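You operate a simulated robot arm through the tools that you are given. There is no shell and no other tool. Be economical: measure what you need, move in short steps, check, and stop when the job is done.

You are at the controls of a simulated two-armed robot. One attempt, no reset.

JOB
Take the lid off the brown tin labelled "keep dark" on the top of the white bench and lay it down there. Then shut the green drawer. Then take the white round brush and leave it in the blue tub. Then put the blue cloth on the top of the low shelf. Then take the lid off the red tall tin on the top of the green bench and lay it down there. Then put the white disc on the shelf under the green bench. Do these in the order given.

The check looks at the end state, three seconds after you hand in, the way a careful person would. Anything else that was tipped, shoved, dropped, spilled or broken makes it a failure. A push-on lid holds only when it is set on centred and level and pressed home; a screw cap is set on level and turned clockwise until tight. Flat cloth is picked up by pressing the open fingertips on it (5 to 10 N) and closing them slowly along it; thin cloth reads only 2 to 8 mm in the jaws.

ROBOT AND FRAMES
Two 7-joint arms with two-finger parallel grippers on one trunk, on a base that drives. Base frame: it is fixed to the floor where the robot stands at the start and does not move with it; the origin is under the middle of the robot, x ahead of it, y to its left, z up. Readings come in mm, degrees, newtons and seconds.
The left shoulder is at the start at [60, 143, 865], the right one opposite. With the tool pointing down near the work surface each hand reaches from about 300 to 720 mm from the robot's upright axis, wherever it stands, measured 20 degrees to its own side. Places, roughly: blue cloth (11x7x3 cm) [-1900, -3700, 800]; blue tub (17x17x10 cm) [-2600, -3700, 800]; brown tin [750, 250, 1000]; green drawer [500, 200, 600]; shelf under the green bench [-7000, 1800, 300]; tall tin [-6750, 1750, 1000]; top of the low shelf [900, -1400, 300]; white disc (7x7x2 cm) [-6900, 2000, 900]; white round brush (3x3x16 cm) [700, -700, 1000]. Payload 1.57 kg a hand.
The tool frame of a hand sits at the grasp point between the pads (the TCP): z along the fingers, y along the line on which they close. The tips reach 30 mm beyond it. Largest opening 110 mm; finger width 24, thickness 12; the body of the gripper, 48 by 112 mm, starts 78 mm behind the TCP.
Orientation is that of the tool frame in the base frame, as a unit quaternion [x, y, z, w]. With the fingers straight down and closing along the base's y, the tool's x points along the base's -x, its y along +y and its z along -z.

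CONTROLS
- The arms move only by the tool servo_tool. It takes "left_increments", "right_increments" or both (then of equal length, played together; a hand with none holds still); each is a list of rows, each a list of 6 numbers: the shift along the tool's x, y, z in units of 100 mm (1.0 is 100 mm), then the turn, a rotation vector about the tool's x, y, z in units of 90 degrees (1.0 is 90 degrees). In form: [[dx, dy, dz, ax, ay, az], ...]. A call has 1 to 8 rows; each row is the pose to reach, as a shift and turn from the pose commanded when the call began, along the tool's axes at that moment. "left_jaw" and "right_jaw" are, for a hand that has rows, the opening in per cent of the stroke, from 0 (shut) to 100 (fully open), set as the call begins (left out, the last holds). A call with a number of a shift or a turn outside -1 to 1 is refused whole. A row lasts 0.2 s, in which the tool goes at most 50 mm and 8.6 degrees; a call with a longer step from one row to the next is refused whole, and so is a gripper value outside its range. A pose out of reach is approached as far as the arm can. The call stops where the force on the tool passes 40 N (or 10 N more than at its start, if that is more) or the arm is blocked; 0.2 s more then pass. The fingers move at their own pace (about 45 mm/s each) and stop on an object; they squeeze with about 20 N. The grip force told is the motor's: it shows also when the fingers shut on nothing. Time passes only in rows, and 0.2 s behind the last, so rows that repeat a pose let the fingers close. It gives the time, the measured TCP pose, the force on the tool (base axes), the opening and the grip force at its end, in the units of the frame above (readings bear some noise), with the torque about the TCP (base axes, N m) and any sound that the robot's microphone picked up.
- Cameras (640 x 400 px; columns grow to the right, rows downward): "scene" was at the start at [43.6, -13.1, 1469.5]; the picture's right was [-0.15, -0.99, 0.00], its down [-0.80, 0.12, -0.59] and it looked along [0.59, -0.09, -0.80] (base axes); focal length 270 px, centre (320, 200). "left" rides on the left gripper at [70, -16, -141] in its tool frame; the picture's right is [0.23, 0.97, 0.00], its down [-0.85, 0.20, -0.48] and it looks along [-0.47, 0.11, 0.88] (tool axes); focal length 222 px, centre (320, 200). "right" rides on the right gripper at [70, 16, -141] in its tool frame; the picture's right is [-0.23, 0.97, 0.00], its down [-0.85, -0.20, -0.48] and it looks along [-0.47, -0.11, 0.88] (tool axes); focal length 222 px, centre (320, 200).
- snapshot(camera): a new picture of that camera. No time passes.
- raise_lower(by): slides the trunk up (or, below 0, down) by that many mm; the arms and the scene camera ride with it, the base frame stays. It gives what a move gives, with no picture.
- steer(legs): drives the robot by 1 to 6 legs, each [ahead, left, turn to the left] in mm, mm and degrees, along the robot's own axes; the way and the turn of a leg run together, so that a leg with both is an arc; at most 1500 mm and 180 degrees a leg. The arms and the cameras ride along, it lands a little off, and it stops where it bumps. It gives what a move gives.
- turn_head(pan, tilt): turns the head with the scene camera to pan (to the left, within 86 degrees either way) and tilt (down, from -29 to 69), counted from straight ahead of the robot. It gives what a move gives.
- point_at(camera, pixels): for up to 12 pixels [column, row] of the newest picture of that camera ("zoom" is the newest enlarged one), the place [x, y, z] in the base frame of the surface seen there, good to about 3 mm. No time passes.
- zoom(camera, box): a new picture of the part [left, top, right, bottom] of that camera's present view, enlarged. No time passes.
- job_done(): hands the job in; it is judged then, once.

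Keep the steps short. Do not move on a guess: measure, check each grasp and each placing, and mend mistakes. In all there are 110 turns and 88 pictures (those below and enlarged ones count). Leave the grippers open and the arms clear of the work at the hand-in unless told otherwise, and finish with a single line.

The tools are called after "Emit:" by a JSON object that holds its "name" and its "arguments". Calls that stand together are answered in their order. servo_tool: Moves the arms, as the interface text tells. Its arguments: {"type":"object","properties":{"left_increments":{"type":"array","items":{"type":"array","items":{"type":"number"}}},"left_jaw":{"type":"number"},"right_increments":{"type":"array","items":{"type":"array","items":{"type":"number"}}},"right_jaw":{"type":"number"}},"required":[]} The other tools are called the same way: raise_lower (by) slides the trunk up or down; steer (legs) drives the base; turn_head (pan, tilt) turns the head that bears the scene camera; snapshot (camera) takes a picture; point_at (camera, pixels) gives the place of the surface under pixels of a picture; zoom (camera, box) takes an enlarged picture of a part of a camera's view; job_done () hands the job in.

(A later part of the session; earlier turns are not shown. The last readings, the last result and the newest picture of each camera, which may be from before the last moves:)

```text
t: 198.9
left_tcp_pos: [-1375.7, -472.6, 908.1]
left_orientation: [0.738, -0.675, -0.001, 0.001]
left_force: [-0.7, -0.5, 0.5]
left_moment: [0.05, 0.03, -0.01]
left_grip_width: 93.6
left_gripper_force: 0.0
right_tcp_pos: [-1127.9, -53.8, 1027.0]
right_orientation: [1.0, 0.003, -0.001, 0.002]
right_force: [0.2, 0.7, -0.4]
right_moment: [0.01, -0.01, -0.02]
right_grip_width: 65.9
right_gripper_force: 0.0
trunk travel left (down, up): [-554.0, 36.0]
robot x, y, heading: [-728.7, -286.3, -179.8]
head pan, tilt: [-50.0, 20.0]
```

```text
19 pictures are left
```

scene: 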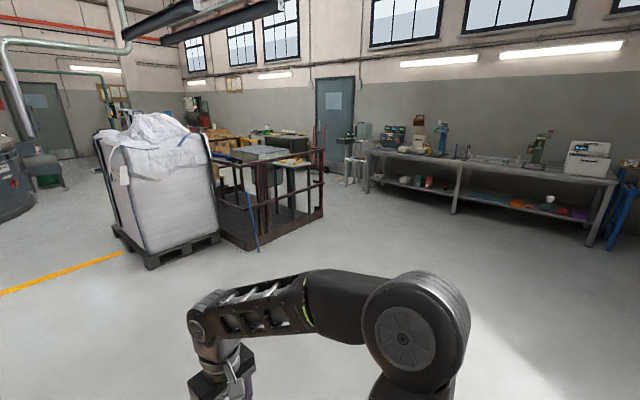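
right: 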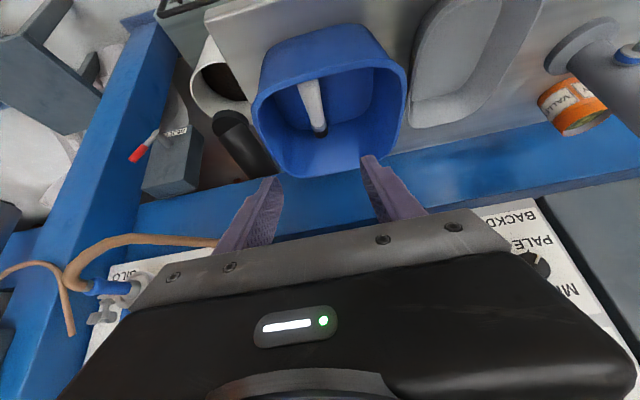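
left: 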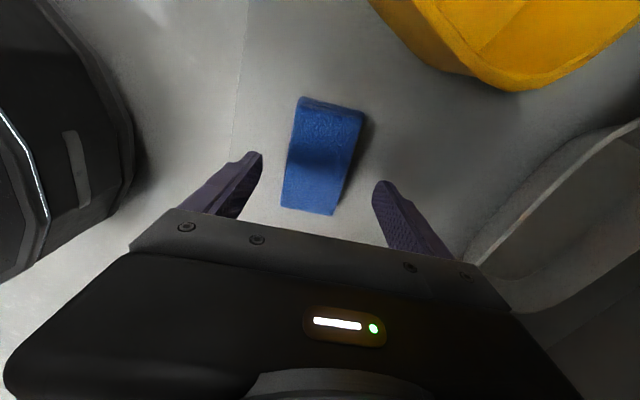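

The leg was slightly too long. Resending it a bit shorter.

Emit:
{"name": "steer", "arguments": {"legs": [[1490, -50, 0], [1490, 0, 0], [1450, -50, 0]]}}

Emit:
{"name": "snapshot", "arguments": {"camera": "scene"}}

```text
t: 220.0
left_tcp_pos: [-5797.0, -346.8, 906.1]
left_orientation: [0.729, -0.685, 0.0, 0.001]
left_force: [0.3, 0.2, 0.3]
left_moment: [0.01, -0.02, 0.0]
left_grip_width: 93.5
left_gripper_force: 0.1
right_tcp_pos: [-5537.4, 65.8, 1026.9]
right_orientation: [1.0, -0.012, -0.001, 0.002]
right_force: [-0.7, 0.1, 0.2]
right_moment: [-0.04, 0.01, -0.01]
right_grip_width: 65.9
right_gripper_force: 0.1
trunk travel left (down, up): [-554.0, 36.0]
robot x, y, heading: [-5144.0, -174.7, 178.7]
head pan, tilt: [-50.0, 20.0]
```

```text
18 pictures are left
```

scene: 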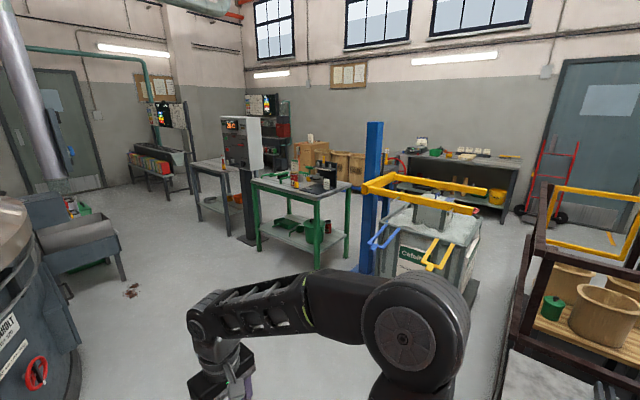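

I see the green bench at (300,200). Measuring its edges and contents.

Emit:
{"name": "zoom", "arguments": {"camera": "scene", "box": [220, 140, 380, 280]}}

Emit:
{"name": "point_at", "arguments": {"camera": "zoom", "pixels": [[130, 170], [385, 230], [500, 190], [300, 150], [270, 130], [305, 160], [440, 150], [400, 190], [160, 350], [300, 340], [380, 330], [560, 350]]}}

```text
2.86 times, centred on (300, 210) of scene
```

zoom: 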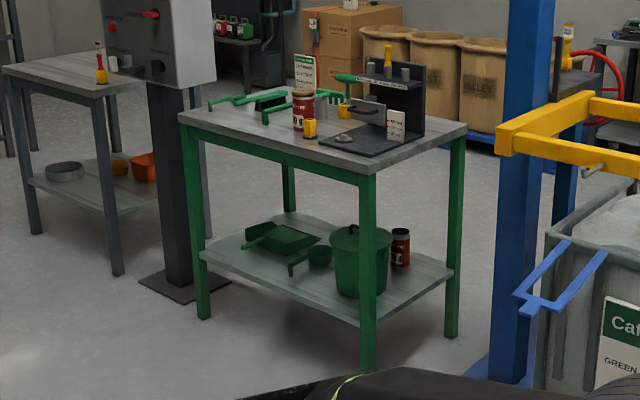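

```text
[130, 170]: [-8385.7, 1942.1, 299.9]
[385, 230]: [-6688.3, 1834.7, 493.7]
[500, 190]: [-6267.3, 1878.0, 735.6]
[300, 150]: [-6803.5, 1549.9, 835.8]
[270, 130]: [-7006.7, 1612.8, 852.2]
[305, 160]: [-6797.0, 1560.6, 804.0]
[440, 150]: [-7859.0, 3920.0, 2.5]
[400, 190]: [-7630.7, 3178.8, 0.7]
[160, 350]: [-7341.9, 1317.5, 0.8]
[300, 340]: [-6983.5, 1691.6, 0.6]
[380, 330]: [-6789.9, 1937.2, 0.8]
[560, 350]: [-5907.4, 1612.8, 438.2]
```

Emit:
{"name": "point_at", "arguments": {"camera": "zoom", "pixels": [[185, 118], [365, 168], [460, 132], [303, 90], [303, 115], [290, 95], [345, 138], [385, 130], [215, 255], [300, 290], [290, 215], [430, 275]]}}

```text
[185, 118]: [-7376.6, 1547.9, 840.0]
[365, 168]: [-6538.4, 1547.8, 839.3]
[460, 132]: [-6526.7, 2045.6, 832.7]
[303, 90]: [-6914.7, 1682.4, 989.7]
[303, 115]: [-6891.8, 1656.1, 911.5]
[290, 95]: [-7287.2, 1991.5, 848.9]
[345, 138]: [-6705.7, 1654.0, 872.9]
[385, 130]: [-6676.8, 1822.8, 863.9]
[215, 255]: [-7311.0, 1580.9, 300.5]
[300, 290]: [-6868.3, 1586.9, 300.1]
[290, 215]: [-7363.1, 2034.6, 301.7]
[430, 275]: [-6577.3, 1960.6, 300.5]
```

Bench top is x -7380..-6530, y 1548..2050, z 840; the shelf is at z 300, and the red tin is at ≈[-6905,1690]. I'll go diagonally, turn to face +y and stop short of the bench.

Emit:
{"name": "steer", "arguments": {"legs": [[950, -700, 0], [0, 0, -88.7], [0, 760, 0], [230, 0, 0]]}}

Emit:
{"name": "turn_head", "arguments": {"pan": 0, "tilt": 38}}

Emit:
{"name": "snapshot", "arguments": {"camera": "scene"}}

```text
t: 234.8
left_tcp_pos: [-7028.9, 1423.8, 906.1]
left_orientation: [-0.043, 0.999, 0.0, 0.0]
left_force: [0.4, 0.5, -0.5]
left_moment: [-0.07, 0.0, -0.01]
left_grip_width: 93.4
left_gripper_force: 0.1
right_tcp_pos: [-6611.1, 1174.7, 1026.4]
right_orientation: [0.707, -0.707, -0.002, 0.001]
right_force: [-0.5, 0.1, -0.9]
right_moment: [-0.03, -0.02, -0.01]
right_grip_width: 65.9
right_gripper_force: 0.1
trunk travel left (down, up): [-554.0, 36.0]
robot x, y, heading: [-6843.6, 772.4, 90.0]
head pan, tilt: [-50.0, 20.0]
```

```text
t: 236.0
left_tcp_pos: [-7029.7, 1422.8, 907.8]
left_orientation: [-0.042, 0.999, 0.001, 0.0]
left_force: [-0.3, 0.9, -0.4]
left_moment: [-0.03, 0.02, 0.03]
left_grip_width: 93.3
left_gripper_force: 0.2
right_tcp_pos: [-6611.2, 1173.9, 1027.5]
right_orientation: [0.707, -0.707, -0.002, 0.001]
right_force: [-0.4, 0.4, 0.0]
right_moment: [0.01, -0.01, 0.01]
right_grip_width: 66.1
right_gripper_force: 0.0
trunk travel left (down, up): [-554.0, 36.0]
robot x, y, heading: [-6842.8, 776.9, 89.7]
head pan, tilt: [0.0, 38.0]
```

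```text
16 pictures are left
```

scene: 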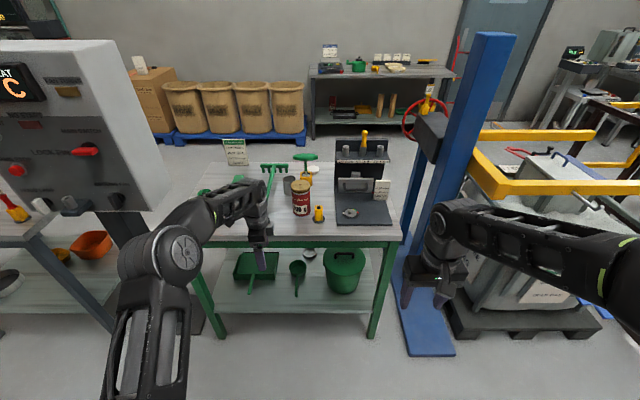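

Emit:
{"name": "zoom", "arguments": {"camera": "scene", "box": [250, 125, 410, 225]}}

Emit:
{"name": "point_at", "arguments": {"camera": "zoom", "pixels": [[200, 235], [205, 245], [175, 245], [237, 245], [205, 262], [205, 300], [205, 355], [255, 170], [255, 185], [405, 345], [150, 220], [275, 340]]}}

```text
4.00 times, centred on (330, 175) of scene
```

zoom: 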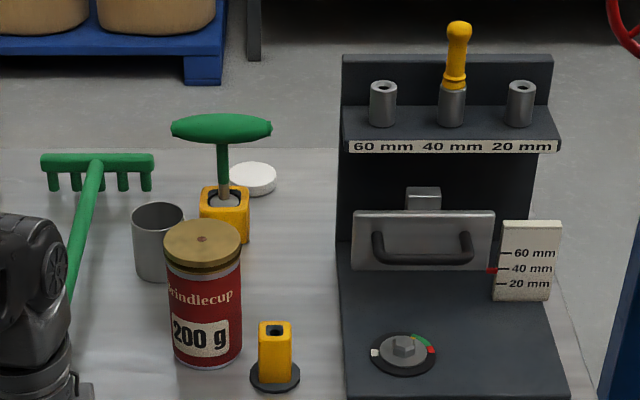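

```text
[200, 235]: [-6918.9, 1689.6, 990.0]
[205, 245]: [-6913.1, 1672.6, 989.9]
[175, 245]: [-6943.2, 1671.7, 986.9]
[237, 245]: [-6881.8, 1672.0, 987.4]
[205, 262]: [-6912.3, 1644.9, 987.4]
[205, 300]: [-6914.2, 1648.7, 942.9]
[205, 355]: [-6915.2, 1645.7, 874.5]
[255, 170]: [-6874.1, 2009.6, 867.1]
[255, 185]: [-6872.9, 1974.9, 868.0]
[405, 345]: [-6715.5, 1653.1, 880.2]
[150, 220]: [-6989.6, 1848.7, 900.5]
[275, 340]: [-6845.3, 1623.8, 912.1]
```

Spindlecup tin: lid centre ≈[-6912,1685], lid top 989, with a yellow gadget close on its right (x≥-6865). The left hand is already yawed so that tilting points it along +x. It'll hold the tin body from the left, and the right hand, turned 90°, will take the lid from above. I'll pose both hands before driving in.

Emit:
{"name": "servo_tool", "arguments": {"left_increments": [[-0.05, -0.1, -0.2, 0, -0.08, 0.0], [-0.12, -0.2, -0.4, 0, -0.16, 0], [-0.2, -0.3, -0.6, 0, -0.24, 0], [-0.3, -0.45, -0.8, 0, -0.32, 0], [-0.4, -0.6, -0.93, 0, -0.4, 0], [-0.5, -0.75, -0.93, 0, -0.48, 0], [-0.6, -0.88, -0.93, 0, -0.55, 0], [-0.65, -0.88, -0.93, 0, -0.611, 0]], "left_jaw": 100, "right_increments": [[0, 0.1, -0.1, 0, 0, -0.095], [-0.05, 0.2, -0.2, 0, 0, -0.19], [-0.1, 0.3, -0.33, 0, 0, -0.285], [-0.15, 0.45, -0.33, 0, 0, -0.38], [-0.2, 0.6, -0.33, 0, 0, -0.475], [-0.3, 0.75, -0.33, 0, 0, -0.57], [-0.36, 0.9, -0.33, 0, 0, -0.665], [-0.36, 1.0, -0.33, 0, 0, -0.76]], "right_jaw": 100}}

Emit:
{"name": "servo_tool", "arguments": {"right_increments": [[0, 0, 0, 0, 0, -0.08], [0, 0, 0, 0, 0, -0.16], [0, 0, 0, 0, 0, -0.24], [0, 0, 0, 0, 0, -0.24]]}}

```text
t: 237.8
left_tcp_pos: [-6955.9, 1340.2, 998.2]
left_orientation: [-0.037, 0.886, 0.021, 0.463]
left_force: [-0.8, 0.0, -0.2]
left_moment: [0.02, 0.01, -0.01]
left_grip_width: 110.3
left_gripper_force: 0.0
right_tcp_pos: [-6712.0, 1209.4, 1061.5]
right_orientation: [0.983, -0.186, -0.002, 0.0]
right_force: [0.3, 0.9, -0.8]
right_moment: [0.01, 0.02, 0.0]
right_grip_width: 109.9
right_gripper_force: 0.1
trunk travel left (down, up): [-554.0, 36.0]
robot x, y, heading: [-6843.9, 773.3, 90.0]
head pan, tilt: [0.0, 38.0]
```

```text
t: 238.8
left_tcp_pos: [-6956.9, 1340.5, 999.5]
left_orientation: [-0.037, 0.886, 0.021, 0.461]
left_force: [-0.3, -0.4, 0.8]
left_moment: [-0.03, -0.01, -0.01]
left_grip_width: 110.0
left_gripper_force: 0.1
right_tcp_pos: [-6710.9, 1209.4, 1061.7]
right_orientation: [1.0, 0.002, -0.002, -0.001]
right_force: [-0.5, 0.2, 0.0]
right_moment: [0.02, 0.02, -0.02]
right_grip_width: 110.1
right_gripper_force: 0.2
trunk travel left (down, up): [-554.0, 36.0]
robot x, y, heading: [-6844.1, 773.3, 90.0]
head pan, tilt: [0.0, 38.0]
```

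Both hands are posed. I'll drive ahead 336 and left 55 so the left hand lines up with the tin, then check with its camera.

Emit:
{"name": "steer", "arguments": {"legs": [[336, 55, 0]]}}

Emit:
{"name": "snapshot", "arguments": {"camera": "left"}}

```text
t: 241.0
left_tcp_pos: [-7013.5, 1674.7, 998.4]
left_orientation: [-0.039, 0.886, 0.021, 0.462]
left_force: [0.2, 0.4, 0.5]
left_moment: [0.0, -0.01, 0.01]
left_grip_width: 110.0
left_gripper_force: 0.2
right_tcp_pos: [-6767.8, 1543.7, 1061.1]
right_orientation: [1.0, 0.002, -0.002, -0.001]
right_force: [-0.9, 0.3, -0.5]
right_moment: [-0.05, -0.02, 0.0]
right_grip_width: 110.1
right_gripper_force: 0.0
trunk travel left (down, up): [-554.0, 36.0]
robot x, y, heading: [-6893.7, 1108.4, 90.3]
head pan, tilt: [0.0, 38.0]
```

```text
14 pictures are left
```

left: 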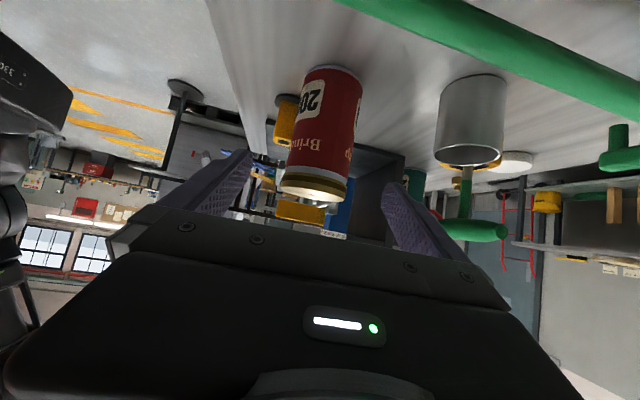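

The tin is well centred. I'll measure the tin edges, the rake handle and the cup against the fingers' path.

Emit:
{"name": "point_at", "arguments": {"camera": "left", "pixels": [[400, 10], [480, 35], [560, 70], [620, 100], [440, 110], [330, 110], [330, 178], [318, 186], [310, 200], [288, 180], [347, 185], [285, 120]]}}

```text
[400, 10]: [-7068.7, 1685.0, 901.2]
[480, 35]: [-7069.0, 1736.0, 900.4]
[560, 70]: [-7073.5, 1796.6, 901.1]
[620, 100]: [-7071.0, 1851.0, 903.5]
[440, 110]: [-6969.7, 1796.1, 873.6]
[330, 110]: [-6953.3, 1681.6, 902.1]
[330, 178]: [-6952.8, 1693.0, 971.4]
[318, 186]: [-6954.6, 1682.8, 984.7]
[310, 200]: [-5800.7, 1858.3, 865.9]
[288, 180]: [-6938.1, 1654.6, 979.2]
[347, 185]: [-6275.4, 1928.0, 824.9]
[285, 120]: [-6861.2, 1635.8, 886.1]
```

Rake handle top is at z≈901 and x≈-7069, so I'll hold the tin a bit higher (TCP z≈935) to keep my camera clear of it. I'll advance and close.

Emit:
{"name": "servo_tool", "arguments": {"left_increments": [[0, 0.0, 0.3, 0, 0, 0], [0, 0.01, 0.6, 0, 0, 0], [0, 0.01, 0.85, 0, 0, 0], [0, 0.01, 1.0, 0, 0, 0], [0, 0.01, 1.0, 0, 0, 0]]}}

Emit:
{"name": "servo_tool", "arguments": {"left_increments": [[0, 0, 0.06, 0, 0, 0], [0, 0, 0.11, 0, 0, 0], [0, 0, 0.11, 0, 0, 0]]}}

Emit:
{"name": "servo_tool", "arguments": {"left_increments": [[0, 0, 0, 0, 0, 0], [0, 0, 0, 0, 0, 0], [0, 0, 0, 0, 0, 0], [0, 0, 0, 0, 0, 0], [0, 0, 0, 0, 0, 0]], "left_jaw": 0}}

Emit:
{"name": "snapshot", "arguments": {"camera": "right"}}

```text
t: 242.2
left_tcp_pos: [-6932.6, 1681.8, 942.4]
left_orientation: [-0.038, 0.886, 0.021, 0.461]
left_force: [0.2, 0.5, 0.2]
left_moment: [-0.01, -0.03, 0.01]
left_grip_width: 110.1
left_gripper_force: 0.0
right_tcp_pos: [-6766.7, 1543.5, 1060.8]
right_orientation: [1.0, 0.001, -0.002, -0.001]
right_force: [0.2, 0.1, 0.0]
right_moment: [0.0, 0.0, -0.04]
right_grip_width: 110.3
right_gripper_force: 0.1
trunk travel left (down, up): [-554.0, 36.0]
robot x, y, heading: [-6898.7, 1109.5, 90.1]
head pan, tilt: [0.0, 38.0]
```

```text
t: 243.0
left_tcp_pos: [-6923.3, 1683.1, 935.4]
left_orientation: [-0.038, 0.886, 0.02, 0.461]
left_force: [0.5, -0.9, 0.0]
left_moment: [0.0, -0.01, -0.05]
left_grip_width: 110.0
left_gripper_force: 0.0
right_tcp_pos: [-6767.5, 1544.1, 1061.0]
right_orientation: [1.0, 0.001, -0.002, -0.001]
right_force: [-0.3, 0.2, -0.5]
right_moment: [-0.01, 0.01, 0.01]
right_grip_width: 110.0
right_gripper_force: 0.0
trunk travel left (down, up): [-554.0, 36.0]
robot x, y, heading: [-6897.9, 1107.1, 90.1]
head pan, tilt: [0.0, 38.0]
```

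```text
t: 244.2
left_tcp_pos: [-6922.9, 1682.4, 935.4]
left_orientation: [-0.039, 0.886, 0.022, 0.461]
left_force: [-0.1, 0.9, 1.1]
left_moment: [0.05, 0.0, -0.03]
left_grip_width: 70.3
left_gripper_force: 19.8
right_tcp_pos: [-6769.2, 1544.9, 1061.0]
right_orientation: [1.0, 0.001, -0.002, -0.001]
right_force: [1.1, 0.1, -0.8]
right_moment: [0.01, 0.01, -0.03]
right_grip_width: 110.0
right_gripper_force: 0.0
trunk travel left (down, up): [-554.0, 36.0]
robot x, y, heading: [-6893.4, 1110.8, 90.0]
head pan, tilt: [0.0, 38.0]
```

```text
13 pictures are left
```

right: 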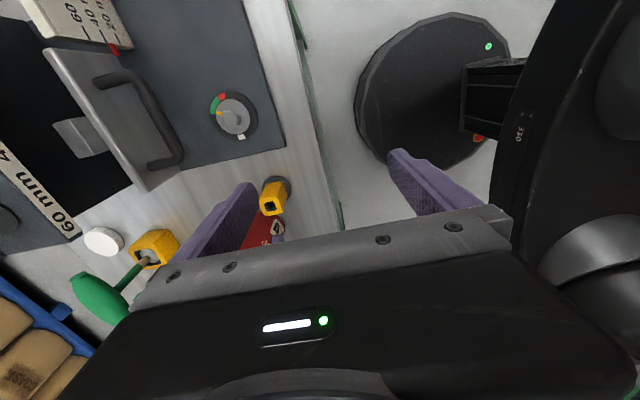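

Body held at 70 mm. Now I'll move the right hand over the lid in two steps and check.

Emit:
{"name": "servo_tool", "arguments": {"right_increments": [[-0.25, -0.25, 0, 0, 0, 0], [-0.5, -0.5, 0, 0, 0, 0], [-0.75, -0.7, 0, 0, 0, 0], [-0.75, -0.7, 0, 0, 0, 0]]}}

Emit:
{"name": "servo_tool", "arguments": {"right_increments": [[-0.25, -0.25, 0, 0, 0, 0], [-0.5, -0.5, 0, 0, 0, 0], [-0.7, -0.69, 0.15, 0, 0, 0], [-0.7, -0.69, 0.3, 0, 0, 0], [-0.7, -0.69, 0.3, 0, 0, 0]]}}

Emit:
{"name": "snapshot", "arguments": {"camera": "right"}}

```text
t: 245.2
left_tcp_pos: [-6922.5, 1682.9, 935.3]
left_orientation: [-0.039, 0.886, 0.021, 0.461]
left_force: [0.6, 0.2, 1.0]
left_moment: [-0.03, -0.03, 0.01]
left_grip_width: 70.4
left_gripper_force: 19.5
right_tcp_pos: [-6842.2, 1613.9, 1062.2]
right_orientation: [1.0, 0.0, -0.002, -0.001]
right_force: [0.5, 0.0, -0.5]
right_moment: [-0.02, -0.01, 0.02]
right_grip_width: 110.1
right_gripper_force: 0.2
trunk travel left (down, up): [-554.0, 36.0]
robot x, y, heading: [-6900.6, 1106.8, 90.0]
head pan, tilt: [0.0, 38.0]
```

```text
t: 246.4
left_tcp_pos: [-6922.7, 1682.8, 935.9]
left_orientation: [-0.039, 0.886, 0.022, 0.461]
left_force: [-0.6, 1.1, -0.2]
left_moment: [-0.05, -0.06, -0.06]
left_grip_width: 70.4
left_gripper_force: 19.8
right_tcp_pos: [-6912.7, 1682.1, 1032.0]
right_orientation: [1.0, 0.001, -0.002, -0.001]
right_force: [-0.4, -0.4, 0.6]
right_moment: [-0.01, 0.0, -0.01]
right_grip_width: 110.0
right_gripper_force: 0.1
trunk travel left (down, up): [-554.0, 36.0]
robot x, y, heading: [-6897.6, 1108.1, 90.1]
head pan, tilt: [0.0, 38.0]
```

```text
12 pictures are left
```

right: 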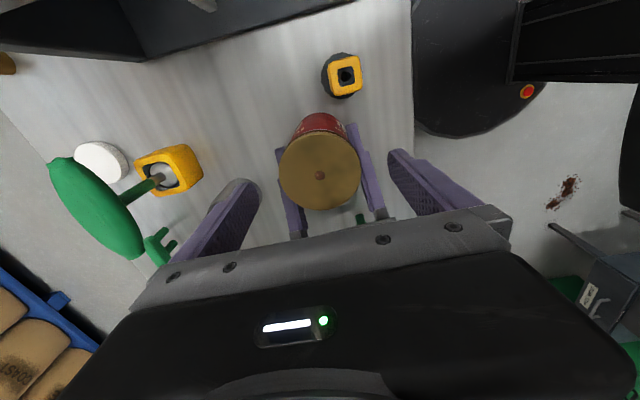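

The lid is centred between the fingers. I'll go down to TCP z≈990 and close on the lid.

Emit:
{"name": "servo_tool", "arguments": {"right_increments": [[0, 0, 0.2, 0, 0, 0], [0, 0, 0.35, 0, 0, 0], [0, 0, 0.41, 0, 0, 0], [0, 0, 0.41, 0, 0, 0]]}}

Emit:
{"name": "servo_tool", "arguments": {"right_increments": [[0, 0, 0, 0, 0, 0], [0, 0, 0, 0, 0, 0], [0, 0, 0, 0, 0, 0], [0, 0, 0, 0, 0, 0], [0, 0, 0, 0, 0, 0]], "right_jaw": 0}}

Emit:
{"name": "servo_tool", "arguments": {"right_increments": [[0, 0, -0.02, 0, 0, 0], [0, 0, -0.04, 0, 0, 0], [0, 0, -0.06, 0, 0, 0], [0, 0, -0.08, 0, 0, 0], [0, 0, -0.08, 0, 0, 0]]}}

```text
t: 247.4
left_tcp_pos: [-6921.8, 1683.1, 935.5]
left_orientation: [-0.039, 0.886, 0.022, 0.461]
left_force: [0.1, 0.6, 1.1]
left_moment: [0.0, -0.04, 0.0]
left_grip_width: 70.2
left_gripper_force: 20.6
right_tcp_pos: [-6912.9, 1681.7, 990.2]
right_orientation: [1.0, 0.002, -0.002, -0.001]
right_force: [-0.3, 0.7, 0.7]
right_moment: [0.0, 0.01, 0.0]
right_grip_width: 110.1
right_gripper_force: 0.0
trunk travel left (down, up): [-554.0, 36.0]
robot x, y, heading: [-6900.5, 1107.5, 90.0]
head pan, tilt: [0.0, 38.0]
```

```text
t: 248.6
left_tcp_pos: [-6923.1, 1682.2, 935.8]
left_orientation: [-0.037, 0.886, 0.019, 0.462]
left_force: [-1.6, -6.8, 4.1]
left_moment: [0.16, 0.08, -0.11]
left_grip_width: 70.3
left_gripper_force: 20.1
right_tcp_pos: [-6912.9, 1683.1, 992.1]
right_orientation: [1.0, 0.0, -0.002, -0.001]
right_force: [0.9, 8.1, -3.7]
right_moment: [0.18, -0.02, 0.0]
right_grip_width: 74.9
right_gripper_force: 19.9
trunk travel left (down, up): [-554.0, 36.0]
robot x, y, heading: [-6902.7, 1108.1, 90.0]
head pan, tilt: [0.0, 38.0]
```

```text
t: 249.8
left_tcp_pos: [-6922.8, 1683.3, 935.9]
left_orientation: [-0.039, 0.886, 0.021, 0.461]
left_force: [1.8, -0.5, 0.7]
left_moment: [-0.16, -0.06, -0.01]
left_grip_width: 70.1
left_gripper_force: 20.0
right_tcp_pos: [-6913.5, 1681.8, 1000.1]
right_orientation: [1.0, 0.001, -0.002, -0.001]
right_force: [-0.7, 0.4, 0.0]
right_moment: [-0.01, 0.01, -0.02]
right_grip_width: 74.8
right_gripper_force: 20.0
trunk travel left (down, up): [-554.0, 36.0]
robot x, y, heading: [-6898.1, 1109.4, 90.1]
head pan, tilt: [0.0, 38.0]
heard: snap
```

A snap: the lid popped off as I lifted. I'll find a free spot on the bench from the last right picture, around (240,100).

Emit:
{"name": "point_at", "arguments": {"camera": "right", "pixels": [[240, 100], [210, 90], [270, 80], [230, 140], [150, 80], [195, 160], [100, 150], [330, 85], [250, 55], [380, 110]]}}

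Emit:
{"name": "servo_tool", "arguments": {"right_increments": [[0, 0, -0.15, 0, 0, 0], [0, 0, -0.35, 0, 0, 0], [0, 0, -0.5, 0, 0, 0], [0, 0, -0.5, 0, 0, 0]]}}

```text
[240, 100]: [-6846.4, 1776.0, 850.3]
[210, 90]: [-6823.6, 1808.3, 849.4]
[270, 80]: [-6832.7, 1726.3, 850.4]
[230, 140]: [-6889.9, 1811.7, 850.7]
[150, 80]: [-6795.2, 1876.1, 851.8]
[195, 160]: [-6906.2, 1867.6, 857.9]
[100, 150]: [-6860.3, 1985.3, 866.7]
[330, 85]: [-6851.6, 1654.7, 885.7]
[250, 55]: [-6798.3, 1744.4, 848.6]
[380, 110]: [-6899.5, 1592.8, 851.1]
```

```text
t: 250.8
left_tcp_pos: [-6923.0, 1682.6, 936.4]
left_orientation: [-0.039, 0.887, 0.022, 0.46]
left_force: [-0.1, -0.8, 0.0]
left_moment: [-0.15, -0.04, -0.02]
left_grip_width: 70.3
left_gripper_force: 19.6
right_tcp_pos: [-6912.9, 1681.9, 1049.6]
right_orientation: [1.0, 0.002, -0.001, -0.002]
right_force: [0.4, -0.2, -0.3]
right_moment: [0.0, -0.04, -0.01]
right_grip_width: 74.7
right_gripper_force: 20.2
trunk travel left (down, up): [-554.0, 36.0]
robot x, y, heading: [-6898.1, 1108.3, 90.0]
head pan, tilt: [0.0, 38.0]
```

The bench is free around [-6836,1768]. I'll carry the lid there, then lower.

Emit:
{"name": "servo_tool", "arguments": {"right_increments": [[0.35, 0, 0.1, 0, 0, 0], [0.77, 0, 0.15, 0, 0, 0], [0.77, -0.4, 0.3, 0, 0, 0], [0.77, -0.83, 0.45, 0, 0, 0], [0.77, -0.83, 0.85, 0, 0, 0], [0.77, -0.83, 1.0, 0, 0, 0], [0.77, -0.83, 1.0, 0, 0, 0]]}}

Emit:
{"name": "snapshot", "arguments": {"camera": "right"}}

```text
t: 252.4
left_tcp_pos: [-6924.2, 1682.1, 934.5]
left_orientation: [-0.038, 0.887, 0.021, 0.46]
left_force: [-0.7, -0.8, 1.4]
left_moment: [-0.09, 0.17, 0.03]
left_grip_width: 70.3
left_gripper_force: 20.4
right_tcp_pos: [-6837.2, 1765.7, 951.3]
right_orientation: [1.0, 0.001, -0.001, -0.001]
right_force: [-0.4, -0.1, 0.4]
right_moment: [0.01, 0.0, -0.02]
right_grip_width: 74.9
right_gripper_force: 20.2
right hand out of reach, approached as far as the arm can: row 4
trunk travel left (down, up): [-554.0, 36.0]
robot x, y, heading: [-6898.5, 1109.0, 90.0]
head pan, tilt: [0.0, 38.0]
```

```text
11 pictures are left
```

right: 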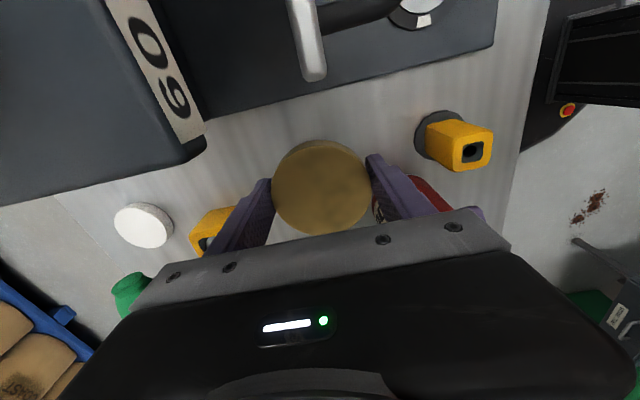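

Before lowering I'll check the heights of the station parts beside my camera.

Emit:
{"name": "point_at", "arguments": {"camera": "right", "pixels": [[165, 80], [190, 140], [130, 20], [305, 60], [250, 100], [320, 240], [310, 130], [215, 235], [130, 290]]}}

```text
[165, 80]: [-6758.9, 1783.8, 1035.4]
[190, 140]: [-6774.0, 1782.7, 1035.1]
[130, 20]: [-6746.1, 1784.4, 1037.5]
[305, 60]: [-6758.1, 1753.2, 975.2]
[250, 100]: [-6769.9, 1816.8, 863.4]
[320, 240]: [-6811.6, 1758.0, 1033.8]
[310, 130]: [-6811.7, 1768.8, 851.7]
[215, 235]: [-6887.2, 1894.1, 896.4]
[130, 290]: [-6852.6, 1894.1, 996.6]
```

The shelf bar (front y≈1783, z 1035) is close to my camera, so I'll shift to [-6850,1748] before lowering the lid to the bench.

Emit:
{"name": "servo_tool", "arguments": {"right_increments": [[-0.13, 0.18, 0, 0, 0, 0], [-0.13, 0.18, 0.25, 0, 0, 0], [-0.13, 0.18, 0.5, 0, 0, 0], [-0.13, 0.18, 0.62, 0, 0, 0], [-0.13, 0.18, 0.66, 0, 0, 0], [-0.13, 0.18, 0.7, 0, 0, 0], [-0.13, 0.18, 0.7, 0, 0, 0]]}}

```text
t: 254.0
left_tcp_pos: [-6922.6, 1681.2, 936.0]
left_orientation: [-0.039, 0.886, 0.022, 0.461]
left_force: [0.2, -1.2, -0.4]
left_moment: [-0.03, -0.03, -0.03]
left_grip_width: 70.2
left_gripper_force: 20.0
right_tcp_pos: [-6848.1, 1747.6, 880.7]
right_orientation: [1.0, 0.001, -0.002, -0.002]
right_force: [1.4, 1.0, 9.2]
right_moment: [-0.39, -0.09, 0.08]
right_grip_width: 74.9
right_gripper_force: 19.8
trunk travel left (down, up): [-554.0, 36.0]
robot x, y, heading: [-6899.7, 1107.5, 90.1]
head pan, tilt: [0.0, 38.0]
```

In contact, so I'll release the lid gently and rise straight up.

Emit:
{"name": "servo_tool", "arguments": {"right_increments": [[0, 0, 0, 0, 0, 0], [0, 0, 0, 0, 0, 0], [0, 0, 0, 0, 0, 0], [0, 0, -0.3, 0, 0, 0], [0, 0, -0.7, 0, 0, 0], [0, 0, -1.0, 0, 0, 0], [0, 0, -1.0, 0, 0, 0]], "right_jaw": 83}}

Emit:
{"name": "servo_tool", "arguments": {"left_increments": [[0, 0, 0, 0, 0, 0], [0, 0, 0, 0, 0, 0], [0, 0, 0, 0, 0, 0], [0, 0, -0.3, 0, 0, 0], [0, 0, -0.6, 0, 0, 0], [0, 0, -1.0, 0, 0, 0]], "left_jaw": 100}}

Emit:
{"name": "snapshot", "arguments": {"camera": "right"}}

```text
t: 255.6
left_tcp_pos: [-6923.6, 1681.8, 936.0]
left_orientation: [-0.038, 0.886, 0.02, 0.461]
left_force: [-0.5, -0.4, -0.2]
left_moment: [-0.08, 0.14, 0.02]
left_grip_width: 70.3
left_gripper_force: 19.5
right_tcp_pos: [-6850.3, 1747.9, 979.8]
right_orientation: [1.0, 0.001, -0.002, -0.001]
right_force: [0.7, -0.2, 0.7]
right_moment: [0.02, -0.02, -0.01]
right_grip_width: 91.5
right_gripper_force: 0.1
trunk travel left (down, up): [-554.0, 36.0]
robot x, y, heading: [-6897.0, 1108.1, 90.1]
head pan, tilt: [0.0, 38.0]
```

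```text
t: 257.0
left_tcp_pos: [-7003.5, 1674.7, 992.6]
left_orientation: [-0.038, 0.886, 0.021, 0.461]
left_force: [-0.7, 0.7, 0.4]
left_moment: [-0.02, -0.02, 0.0]
left_grip_width: 110.0
left_gripper_force: 0.0
right_tcp_pos: [-6851.6, 1747.4, 979.1]
right_orientation: [1.0, 0.001, -0.002, -0.001]
right_force: [-0.5, 0.9, 0.4]
right_moment: [0.02, -0.01, 0.01]
right_grip_width: 91.4
right_gripper_force: 0.1
trunk travel left (down, up): [-554.0, 36.0]
robot x, y, heading: [-6899.5, 1111.5, 90.1]
head pan, tilt: [0.0, 38.0]
```

```text
10 pictures are left
```

right: 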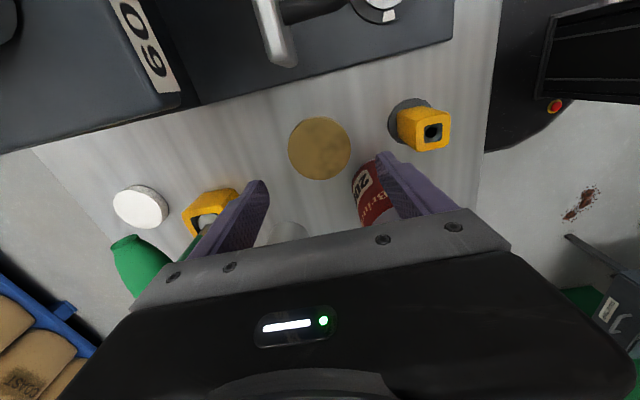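

The lid lies on the bench and the tin stands. Next is the disc at (140,207). I'll measure it and the green T-handle, then withdraw the left hand and draw the right hand back and up.

Emit:
{"name": "point_at", "arguments": {"camera": "right", "pixels": [[118, 207], [163, 206], [140, 190], [140, 218], [140, 207], [125, 243], [150, 275], [205, 195], [60, 200]]}}

Emit:
{"name": "servo_tool", "arguments": {"left_increments": [[-0.1, -0.15, -0.05, 0, 0.08, 0], [-0.2, -0.3, -0.1, 0, 0.16, 0], [-0.3, -0.45, -0.15, 0, 0.24, 0], [-0.4, -0.6, -0.2, 0, 0.32, 0], [-0.5, -0.7, -0.3, 0, 0.4, 0], [-0.6, -0.8, -0.4, 0, 0.48, 0], [-0.7, -0.9, -0.5, 0, 0.55, 0], [-0.7, -1.0, -0.5, 0, 0.611, 0]], "right_increments": [[0, 0.2, 0, 0, 0, 0], [0, 0.4, -0.2, 0, 0, 0], [0, 0.6, -0.4, 0, 0, 0], [0, 0.8, -0.6, 0, 0, 0], [0, 0.95, -0.85, 0, 0, 0], [0, 0.95, -0.85, 0, 0, 0], [0, 0.95, -0.85, 0, 0, 0], [0, 0.95, -0.85, 0, 0, 0]]}}

Emit:
{"name": "servo_tool", "arguments": {"left_increments": [[0, -0.3, 0, 0, 0, 0], [0, -0.6, 0, 0, 0, 0], [0, -0.9, 0, 0, 0, 0], [0, -1, 0, 0, 0, 0]]}}

```text
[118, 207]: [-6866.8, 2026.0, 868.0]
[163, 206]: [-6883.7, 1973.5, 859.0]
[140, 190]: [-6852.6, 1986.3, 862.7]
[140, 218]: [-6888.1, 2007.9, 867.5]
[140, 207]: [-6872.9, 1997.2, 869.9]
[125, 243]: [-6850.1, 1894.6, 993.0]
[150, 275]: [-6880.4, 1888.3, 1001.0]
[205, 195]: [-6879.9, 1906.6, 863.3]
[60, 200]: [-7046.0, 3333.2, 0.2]
```

```text
t: 258.8
left_tcp_pos: [-6995.1, 1576.3, 1078.7]
left_orientation: [-0.044, 0.999, 0.002, -0.002]
left_force: [-1.0, 0.9, -0.1]
left_moment: [-0.03, -0.02, 0.01]
left_grip_width: 110.1
left_gripper_force: 0.1
right_tcp_pos: [-6850.0, 1651.5, 1065.0]
right_orientation: [1.0, 0.001, -0.002, -0.002]
right_force: [0.4, 0.4, 0.0]
right_moment: [0.01, 0.0, -0.02]
right_grip_width: 91.3
right_gripper_force: 0.0
trunk travel left (down, up): [-554.0, 36.0]
robot x, y, heading: [-6897.4, 1105.4, 90.0]
head pan, tilt: [0.0, 38.0]
```

```text
t: 259.8
left_tcp_pos: [-6988.5, 1475.8, 1078.7]
left_orientation: [-0.044, 0.999, 0.0, 0.0]
left_force: [-0.1, 0.2, -0.8]
left_moment: [-0.01, 0.01, -0.02]
left_grip_width: 110.0
left_gripper_force: 0.0
right_tcp_pos: [-6849.7, 1651.7, 1064.6]
right_orientation: [1.0, 0.001, -0.002, -0.001]
right_force: [-0.6, -0.3, -0.2]
right_moment: [-0.01, -0.02, 0.0]
right_grip_width: 91.3
right_gripper_force: 0.0
trunk travel left (down, up): [-554.0, 36.0]
robot x, y, heading: [-6898.0, 1106.1, 90.0]
head pan, tilt: [0.0, 38.0]
```

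Disc centre is about [-6873,1998]. To reach it, the base's front would have to slip under the bench's shelf (base top 249). I'll check the shelf edge's underside from the stored scene picture before deciding.

Emit:
{"name": "point_at", "arguments": {"camera": "scene", "pixels": [[310, 303], [310, 306], [310, 308], [310, 310], [310, 312], [310, 314], [310, 316], [310, 318], [310, 321], [310, 325], [235, 300], [320, 295]]}}

```text
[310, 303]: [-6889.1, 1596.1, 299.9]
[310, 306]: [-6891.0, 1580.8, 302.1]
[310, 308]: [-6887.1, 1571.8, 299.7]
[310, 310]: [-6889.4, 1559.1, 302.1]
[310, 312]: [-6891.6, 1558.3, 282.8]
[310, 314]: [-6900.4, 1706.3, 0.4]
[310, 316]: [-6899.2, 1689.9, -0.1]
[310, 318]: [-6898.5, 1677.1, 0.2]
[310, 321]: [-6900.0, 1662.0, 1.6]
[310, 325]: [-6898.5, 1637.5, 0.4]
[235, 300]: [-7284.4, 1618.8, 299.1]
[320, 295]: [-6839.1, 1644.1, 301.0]
```

The shelf's underside is at least 259 and my base top is 249, so the base fits underneath. I'll raise the trunk a little and drive ahead with a small shift left. The right fingertips will pass well above the T-handle (z≈1001).

Emit:
{"name": "raise_lower", "arguments": {"by": 34}}

Emit:
{"name": "steer", "arguments": {"legs": [[170, 70, 0]]}}

Emit:
{"name": "steer", "arguments": {"legs": [[72, 0, 0]]}}

Emit:
{"name": "snapshot", "arguments": {"camera": "right"}}

```text
t: 260.6
left_tcp_pos: [-6987.1, 1477.5, 1111.9]
left_orientation: [-0.044, 0.999, 0.001, 0.0]
left_force: [1.0, 0.2, -0.1]
left_moment: [0.0, 0.01, 0.02]
left_grip_width: 109.9
left_gripper_force: 0.0
right_tcp_pos: [-6849.7, 1652.4, 1099.1]
right_orientation: [1.0, 0.001, -0.002, -0.002]
right_force: [0.5, -0.5, 0.2]
right_moment: [0.02, 0.0, 0.02]
right_grip_width: 91.3
right_gripper_force: 0.0
trunk travel left (down, up): [-588.0, 2.0]
robot x, y, heading: [-6895.3, 1105.0, 89.9]
head pan, tilt: [0.0, 38.0]
```

```text
t: 262.1
left_tcp_pos: [-7058.2, 1646.2, 1112.0]
left_orientation: [-0.044, 0.999, 0.0, -0.001]
left_force: [0.1, 0.0, 0.5]
left_moment: [-0.04, -0.03, -0.03]
left_grip_width: 110.1
left_gripper_force: 0.1
right_tcp_pos: [-6920.6, 1823.1, 1097.6]
right_orientation: [1.0, 0.0, -0.002, 0.0]
right_force: [0.6, -0.8, 0.1]
right_moment: [-0.02, -0.05, -0.01]
right_grip_width: 91.4
right_gripper_force: 0.0
trunk travel left (down, up): [-588.0, 2.0]
robot x, y, heading: [-6966.1, 1275.3, 90.2]
head pan, tilt: [0.0, 38.0]
```

```text
t: 263.1
left_tcp_pos: [-7058.2, 1719.3, 1111.3]
left_orientation: [-0.044, 0.999, -0.001, -0.001]
left_force: [0.1, 0.7, -0.1]
left_moment: [-0.04, -0.01, 0.02]
left_grip_width: 110.2
left_gripper_force: 0.1
right_tcp_pos: [-6920.1, 1894.8, 1097.3]
right_orientation: [1.0, 0.001, -0.002, 0.0]
right_force: [-0.5, 0.2, 0.2]
right_moment: [-0.08, 0.02, 0.02]
right_grip_width: 91.3
right_gripper_force: 0.1
trunk travel left (down, up): [-588.0, 2.0]
robot x, y, heading: [-6970.5, 1348.7, 90.1]
head pan, tilt: [0.0, 38.0]
```

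```text
9 pictures are left
```

right: 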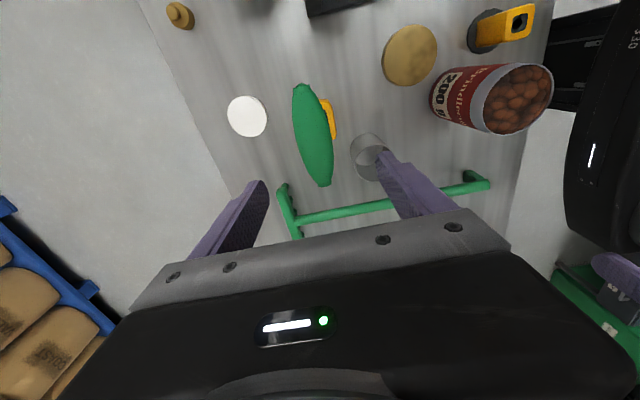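

All is calm. I'll re-measure the disc, then move over it in stages while staying above the handle.

Emit:
{"name": "point_at", "arguments": {"camera": "right", "pixels": [[247, 117], [231, 117], [263, 117], [247, 100], [247, 134], [313, 90], [315, 180]]}}

Emit:
{"name": "servo_tool", "arguments": {"right_increments": [[0.2, -0.2, 0.1, 0, 0, 0], [0.47, -0.4, 0.2, 0, 0, 0], [0.47, -0.6, 0.3, 0, 0, 0], [0.47, -0.8, 0.4, 0, 0, 0], [0.47, -0.9, 0.5, 0, 0, 0], [0.47, -0.9, 0.5, 0, 0, 0]]}}

```text
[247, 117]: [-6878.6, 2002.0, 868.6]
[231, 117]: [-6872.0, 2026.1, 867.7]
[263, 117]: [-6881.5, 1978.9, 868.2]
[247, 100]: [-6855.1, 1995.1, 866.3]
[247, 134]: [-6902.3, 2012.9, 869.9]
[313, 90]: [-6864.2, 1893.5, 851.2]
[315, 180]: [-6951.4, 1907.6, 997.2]
```

```text
t: 264.5
left_tcp_pos: [-7058.1, 1717.0, 1111.7]
left_orientation: [-0.044, 0.999, 0.002, -0.001]
left_force: [0.7, -0.1, -0.3]
left_moment: [-0.01, -0.03, 0.0]
left_grip_width: 110.2
left_gripper_force: 0.1
right_tcp_pos: [-6872.4, 1985.0, 1047.8]
right_orientation: [1.0, 0.001, -0.002, 0.0]
right_force: [-0.3, -0.2, -0.4]
right_moment: [0.02, -0.02, -0.01]
right_grip_width: 91.1
right_gripper_force: 0.0
trunk travel left (down, up): [-588.0, 2.0]
robot x, y, heading: [-6965.8, 1348.1, 90.1]
head pan, tilt: [0.0, 38.0]
```

Disc centre is about [-6878,2003]. I'll align and descend.

Emit:
{"name": "servo_tool", "arguments": {"right_increments": [[-0.03, -0.1, 0.1, 0, 0, 0], [-0.06, -0.18, 0.3, 0, 0, 0], [-0.06, -0.18, 0.6, 0, 0, 0], [-0.06, -0.18, 0.9, 0, 0, 0], [-0.06, -0.18, 0.9, 0, 0, 0]]}}

Emit:
{"name": "servo_tool", "arguments": {"right_increments": [[0, 0, 0.3, 0, 0, 0], [0, 0, 0.6, 0, 0, 0], [0, 0, 0.74, 0, 0, 0], [0, 0, 0.74, 0, 0, 0]]}}

Emit:
{"name": "snapshot", "arguments": {"camera": "right"}}

```text
t: 265.7
left_tcp_pos: [-7057.6, 1716.8, 1111.8]
left_orientation: [-0.043, 0.999, 0.001, -0.001]
left_force: [-0.4, -1.0, -0.6]
left_moment: [0.02, -0.02, 0.03]
left_grip_width: 110.1
left_gripper_force: 0.0
right_tcp_pos: [-6880.3, 2003.1, 957.5]
right_orientation: [1.0, 0.001, -0.002, 0.0]
right_force: [0.0, -0.6, -0.4]
right_moment: [-0.01, 0.05, -0.03]
right_grip_width: 91.4
right_gripper_force: 0.0
trunk travel left (down, up): [-588.0, 2.0]
robot x, y, heading: [-6965.8, 1354.5, 90.1]
head pan, tilt: [0.0, 38.0]
```

```text
t: 266.7
left_tcp_pos: [-7057.9, 1717.5, 1112.4]
left_orientation: [-0.044, 0.999, 0.0, 0.0]
left_force: [-0.3, -0.8, 0.5]
left_moment: [-0.03, 0.03, -0.01]
left_grip_width: 109.9
left_gripper_force: 0.0
right_tcp_pos: [-6879.0, 2002.2, 883.7]
right_orientation: [1.0, 0.001, -0.002, 0.0]
right_force: [0.0, -0.4, 0.2]
right_moment: [-0.02, -0.03, 0.02]
right_grip_width: 91.2
right_gripper_force: 0.1
trunk travel left (down, up): [-588.0, 2.0]
robot x, y, heading: [-6972.0, 1347.1, 90.0]
head pan, tilt: [0.0, 38.0]
```

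```text
8 pictures are left
```

right: 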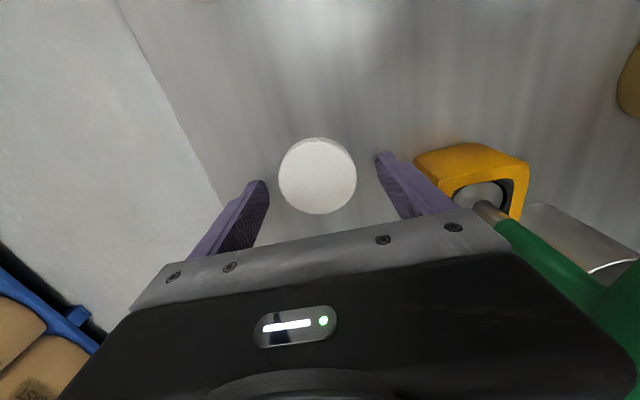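

The disc is nicely centred. I'll close, then lift straight up above the handle.

Emit:
{"name": "servo_tool", "arguments": {"right_increments": [[0, 0, 0, 0, 0, 0], [0, 0, 0, 0, 0, 0], [0, 0, 0, 0, 0, 0], [0, 0, 0, 0, 0, 0], [0, 0, 0, 0, 0, 0]], "right_jaw": 0}}

Emit:
{"name": "servo_tool", "arguments": {"right_increments": [[0, 0, -0.1, 0, 0, 0], [0, 0, -0.4, 0, 0, 0], [0, 0, -0.8, 0, 0, 0], [0, 0, -1.0, 0, 0, 0]]}}

Emit:
{"name": "servo_tool", "arguments": {"right_increments": [[0, 0, -0.3, 0, 0, 0], [0, 0.18, -0.6, 0, 0, 0], [0, 0.2, -0.68, 0, 0, 0], [0, 0.2, -0.68, 0, 0, 0]]}}

```text
t: 267.9
left_tcp_pos: [-7058.6, 1717.1, 1112.4]
left_orientation: [-0.044, 0.999, 0.001, -0.001]
left_force: [0.3, 0.1, -0.1]
left_moment: [-0.04, -0.02, -0.03]
left_grip_width: 109.9
left_gripper_force: 0.0
right_tcp_pos: [-6879.0, 2003.4, 884.1]
right_orientation: [1.0, 0.0, -0.001, 0.0]
right_force: [1.2, -0.6, 0.3]
right_moment: [0.0, -0.01, 0.0]
right_grip_width: 60.5
right_gripper_force: 20.4
trunk travel left (down, up): [-588.0, 2.0]
robot x, y, heading: [-6969.0, 1348.1, 90.2]
head pan, tilt: [0.0, 38.0]
```

```text
t: 268.9
left_tcp_pos: [-7058.4, 1718.4, 1111.7]
left_orientation: [-0.044, 0.999, 0.001, 0.0]
left_force: [-0.9, 0.0, -0.5]
left_moment: [0.01, -0.04, 0.01]
left_grip_width: 110.2
left_gripper_force: 0.1
right_tcp_pos: [-6879.3, 2003.3, 983.3]
right_orientation: [1.0, 0.0, -0.002, -0.001]
right_force: [0.2, -0.9, -0.8]
right_moment: [0.05, 0.04, 0.03]
right_grip_width: 60.2
right_gripper_force: 20.2
trunk travel left (down, up): [-588.0, 2.0]
robot x, y, heading: [-6967.6, 1350.0, 89.9]
head pan, tilt: [0.0, 38.0]
```

```text
t: 269.9
left_tcp_pos: [-7057.0, 1718.1, 1112.1]
left_orientation: [-0.044, 0.999, 0.001, 0.0]
left_force: [-0.4, 0.8, 0.8]
left_moment: [0.0, -0.01, -0.01]
left_grip_width: 110.0
left_gripper_force: 0.1
right_tcp_pos: [-6879.8, 1982.8, 1051.3]
right_orientation: [1.0, 0.002, -0.002, -0.001]
right_force: [-0.2, 0.5, -0.6]
right_moment: [0.01, 0.02, 0.0]
right_grip_width: 60.5
right_gripper_force: 19.5
trunk travel left (down, up): [-588.0, 2.0]
robot x, y, heading: [-6971.6, 1351.1, 90.0]
head pan, tilt: [0.0, 38.0]
```

The disc is held at 60 mm. I'll draw back over the handle, drive straight back and take a look at the shelf below.

Emit:
{"name": "servo_tool", "arguments": {"right_increments": [[0, 0.15, -0.1, 0, 0, 0], [0, 0.4, -0.25, 0, 0, 0], [0, 0.7, -0.4, 0, 0, 0], [0, 0.9, -0.45, 0, 0, 0], [0, 0.9, -0.45, 0, 0, 0]]}}

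Emit:
{"name": "steer", "arguments": {"legs": [[-640, 0, 0]]}}

Emit:
{"name": "turn_head", "arguments": {"pan": 0, "tilt": 42}}

Emit:
{"name": "raise_lower", "arguments": {"by": -400}}

Emit:
{"name": "raise_lower", "arguments": {"by": -180}}

Emit:
{"name": "snapshot", "arguments": {"camera": "scene"}}

```text
t: 271.1
left_tcp_pos: [-7058.1, 1716.9, 1112.5]
left_orientation: [-0.043, 0.999, 0.0, -0.001]
left_force: [-0.2, 0.7, 0.0]
left_moment: [0.0, 0.0, -0.01]
left_grip_width: 110.0
left_gripper_force: 0.0
right_tcp_pos: [-6879.5, 1891.6, 1097.8]
right_orientation: [1.0, 0.001, -0.002, -0.001]
right_force: [-0.1, 0.0, -0.7]
right_moment: [-0.02, -0.02, 0.0]
right_grip_width: 60.7
right_gripper_force: 20.0
trunk travel left (down, up): [-588.0, 2.0]
robot x, y, heading: [-6963.7, 1348.7, 90.2]
head pan, tilt: [0.0, 38.0]
```

```text
t: 274.7
left_tcp_pos: [-7056.1, 1073.5, 1112.9]
left_orientation: [-0.044, 0.999, 0.001, 0.002]
left_force: [-0.6, -1.0, 0.0]
left_moment: [0.03, 0.01, -0.02]
left_grip_width: 110.0
left_gripper_force: 0.1
right_tcp_pos: [-6879.5, 1248.1, 1096.9]
right_orientation: [1.0, 0.003, -0.002, -0.001]
right_force: [-0.1, 0.1, -1.4]
right_moment: [-0.01, 0.0, 0.0]
right_grip_width: 60.4
right_gripper_force: 19.9
trunk travel left (down, up): [-588.0, 2.0]
robot x, y, heading: [-6968.6, 707.1, 90.1]
head pan, tilt: [0.0, 38.0]
```

```text
t: 275.4
left_tcp_pos: [-7056.3, 1073.8, 1112.2]
left_orientation: [-0.045, 0.999, 0.001, 0.0]
left_force: [0.1, 0.0, -1.0]
left_moment: [-0.01, 0.02, 0.01]
left_grip_width: 110.0
left_gripper_force: 0.1
right_tcp_pos: [-6877.8, 1248.5, 1096.7]
right_orientation: [1.0, 0.001, -0.001, -0.001]
right_force: [1.0, 1.6, -0.7]
right_moment: [-0.02, 0.01, 0.04]
right_grip_width: 60.3
right_gripper_force: 19.9
trunk travel left (down, up): [-588.0, 2.0]
robot x, y, heading: [-6964.6, 707.9, 90.1]
head pan, tilt: [0.0, 42.0]
```

```text
t: 279.2
left_tcp_pos: [-7056.8, 1073.4, 712.6]
left_orientation: [-0.044, 0.999, 0.001, 0.0]
left_force: [0.2, -0.5, -0.2]
left_moment: [0.01, -0.02, -0.01]
left_grip_width: 110.2
left_gripper_force: 0.0
right_tcp_pos: [-6878.2, 1248.6, 698.1]
right_orientation: [1.0, 0.001, -0.002, -0.001]
right_force: [0.6, -0.2, -0.9]
right_moment: [0.02, -0.02, 0.0]
right_grip_width: 60.3
right_gripper_force: 19.9
trunk travel left (down, up): [-188.0, 402.0]
robot x, y, heading: [-6970.0, 705.6, 90.1]
head pan, tilt: [0.0, 42.0]
```

```text
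t: 281.2
left_tcp_pos: [-7055.7, 1073.3, 531.2]
left_orientation: [-0.044, 0.999, 0.001, -0.001]
left_force: [0.5, -0.4, -0.1]
left_moment: [0.02, 0.0, 0.01]
left_grip_width: 109.8
left_gripper_force: 0.1
right_tcp_pos: [-6876.3, 1247.8, 517.8]
right_orientation: [1.0, 0.001, -0.002, 0.0]
right_force: [-0.6, 0.1, -0.9]
right_moment: [0.01, -0.01, -0.01]
right_grip_width: 60.1
right_gripper_force: 19.5
trunk travel left (down, up): [-8.0, 582.0]
robot x, y, heading: [-6963.9, 704.5, 90.3]
head pan, tilt: [0.0, 42.0]
```

```text
7 pictures are left
```

scene: 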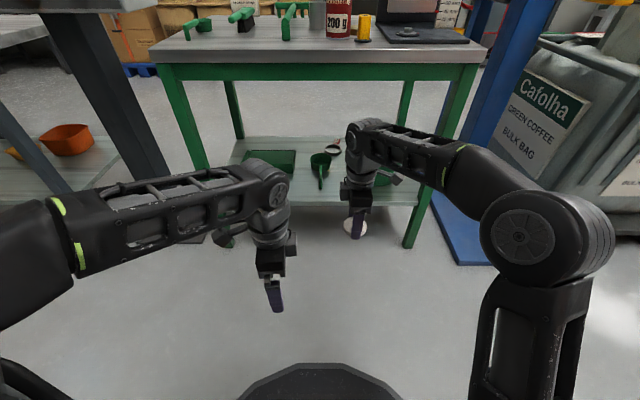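

I'll measure the shelf's free area at (300,190) and the nearby items.

Emit:
{"name": "zoom", "arguments": {"camera": "scene", "box": [220, 125, 430, 255]}}

Emit:
{"name": "point_at", "arguments": {"camera": "scene", "pixels": [[305, 197], [305, 185], [305, 170], [320, 187], [321, 178], [293, 172], [335, 195], [335, 180], [300, 160], [378, 183], [400, 195], [360, 120]]}}

```text
3.05 times, centred on (325, 190) of scene
```

zoom: 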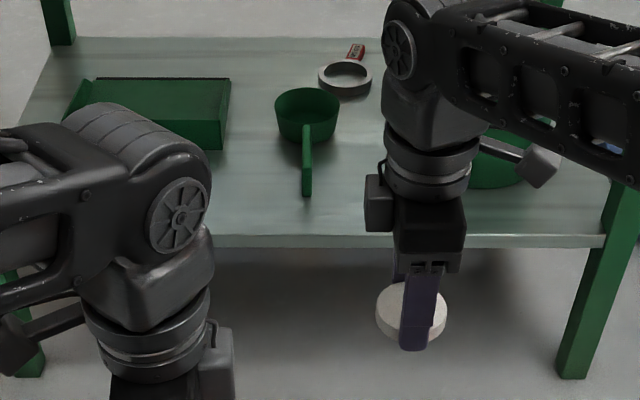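

```text
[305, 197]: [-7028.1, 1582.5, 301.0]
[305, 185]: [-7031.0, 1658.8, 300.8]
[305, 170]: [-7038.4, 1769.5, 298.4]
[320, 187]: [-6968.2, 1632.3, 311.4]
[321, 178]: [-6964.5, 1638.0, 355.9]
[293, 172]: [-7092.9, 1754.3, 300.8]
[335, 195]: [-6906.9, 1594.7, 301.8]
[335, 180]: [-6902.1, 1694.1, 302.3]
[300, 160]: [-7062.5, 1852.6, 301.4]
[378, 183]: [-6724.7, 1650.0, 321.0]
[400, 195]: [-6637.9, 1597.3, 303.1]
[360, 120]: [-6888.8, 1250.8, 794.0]
```

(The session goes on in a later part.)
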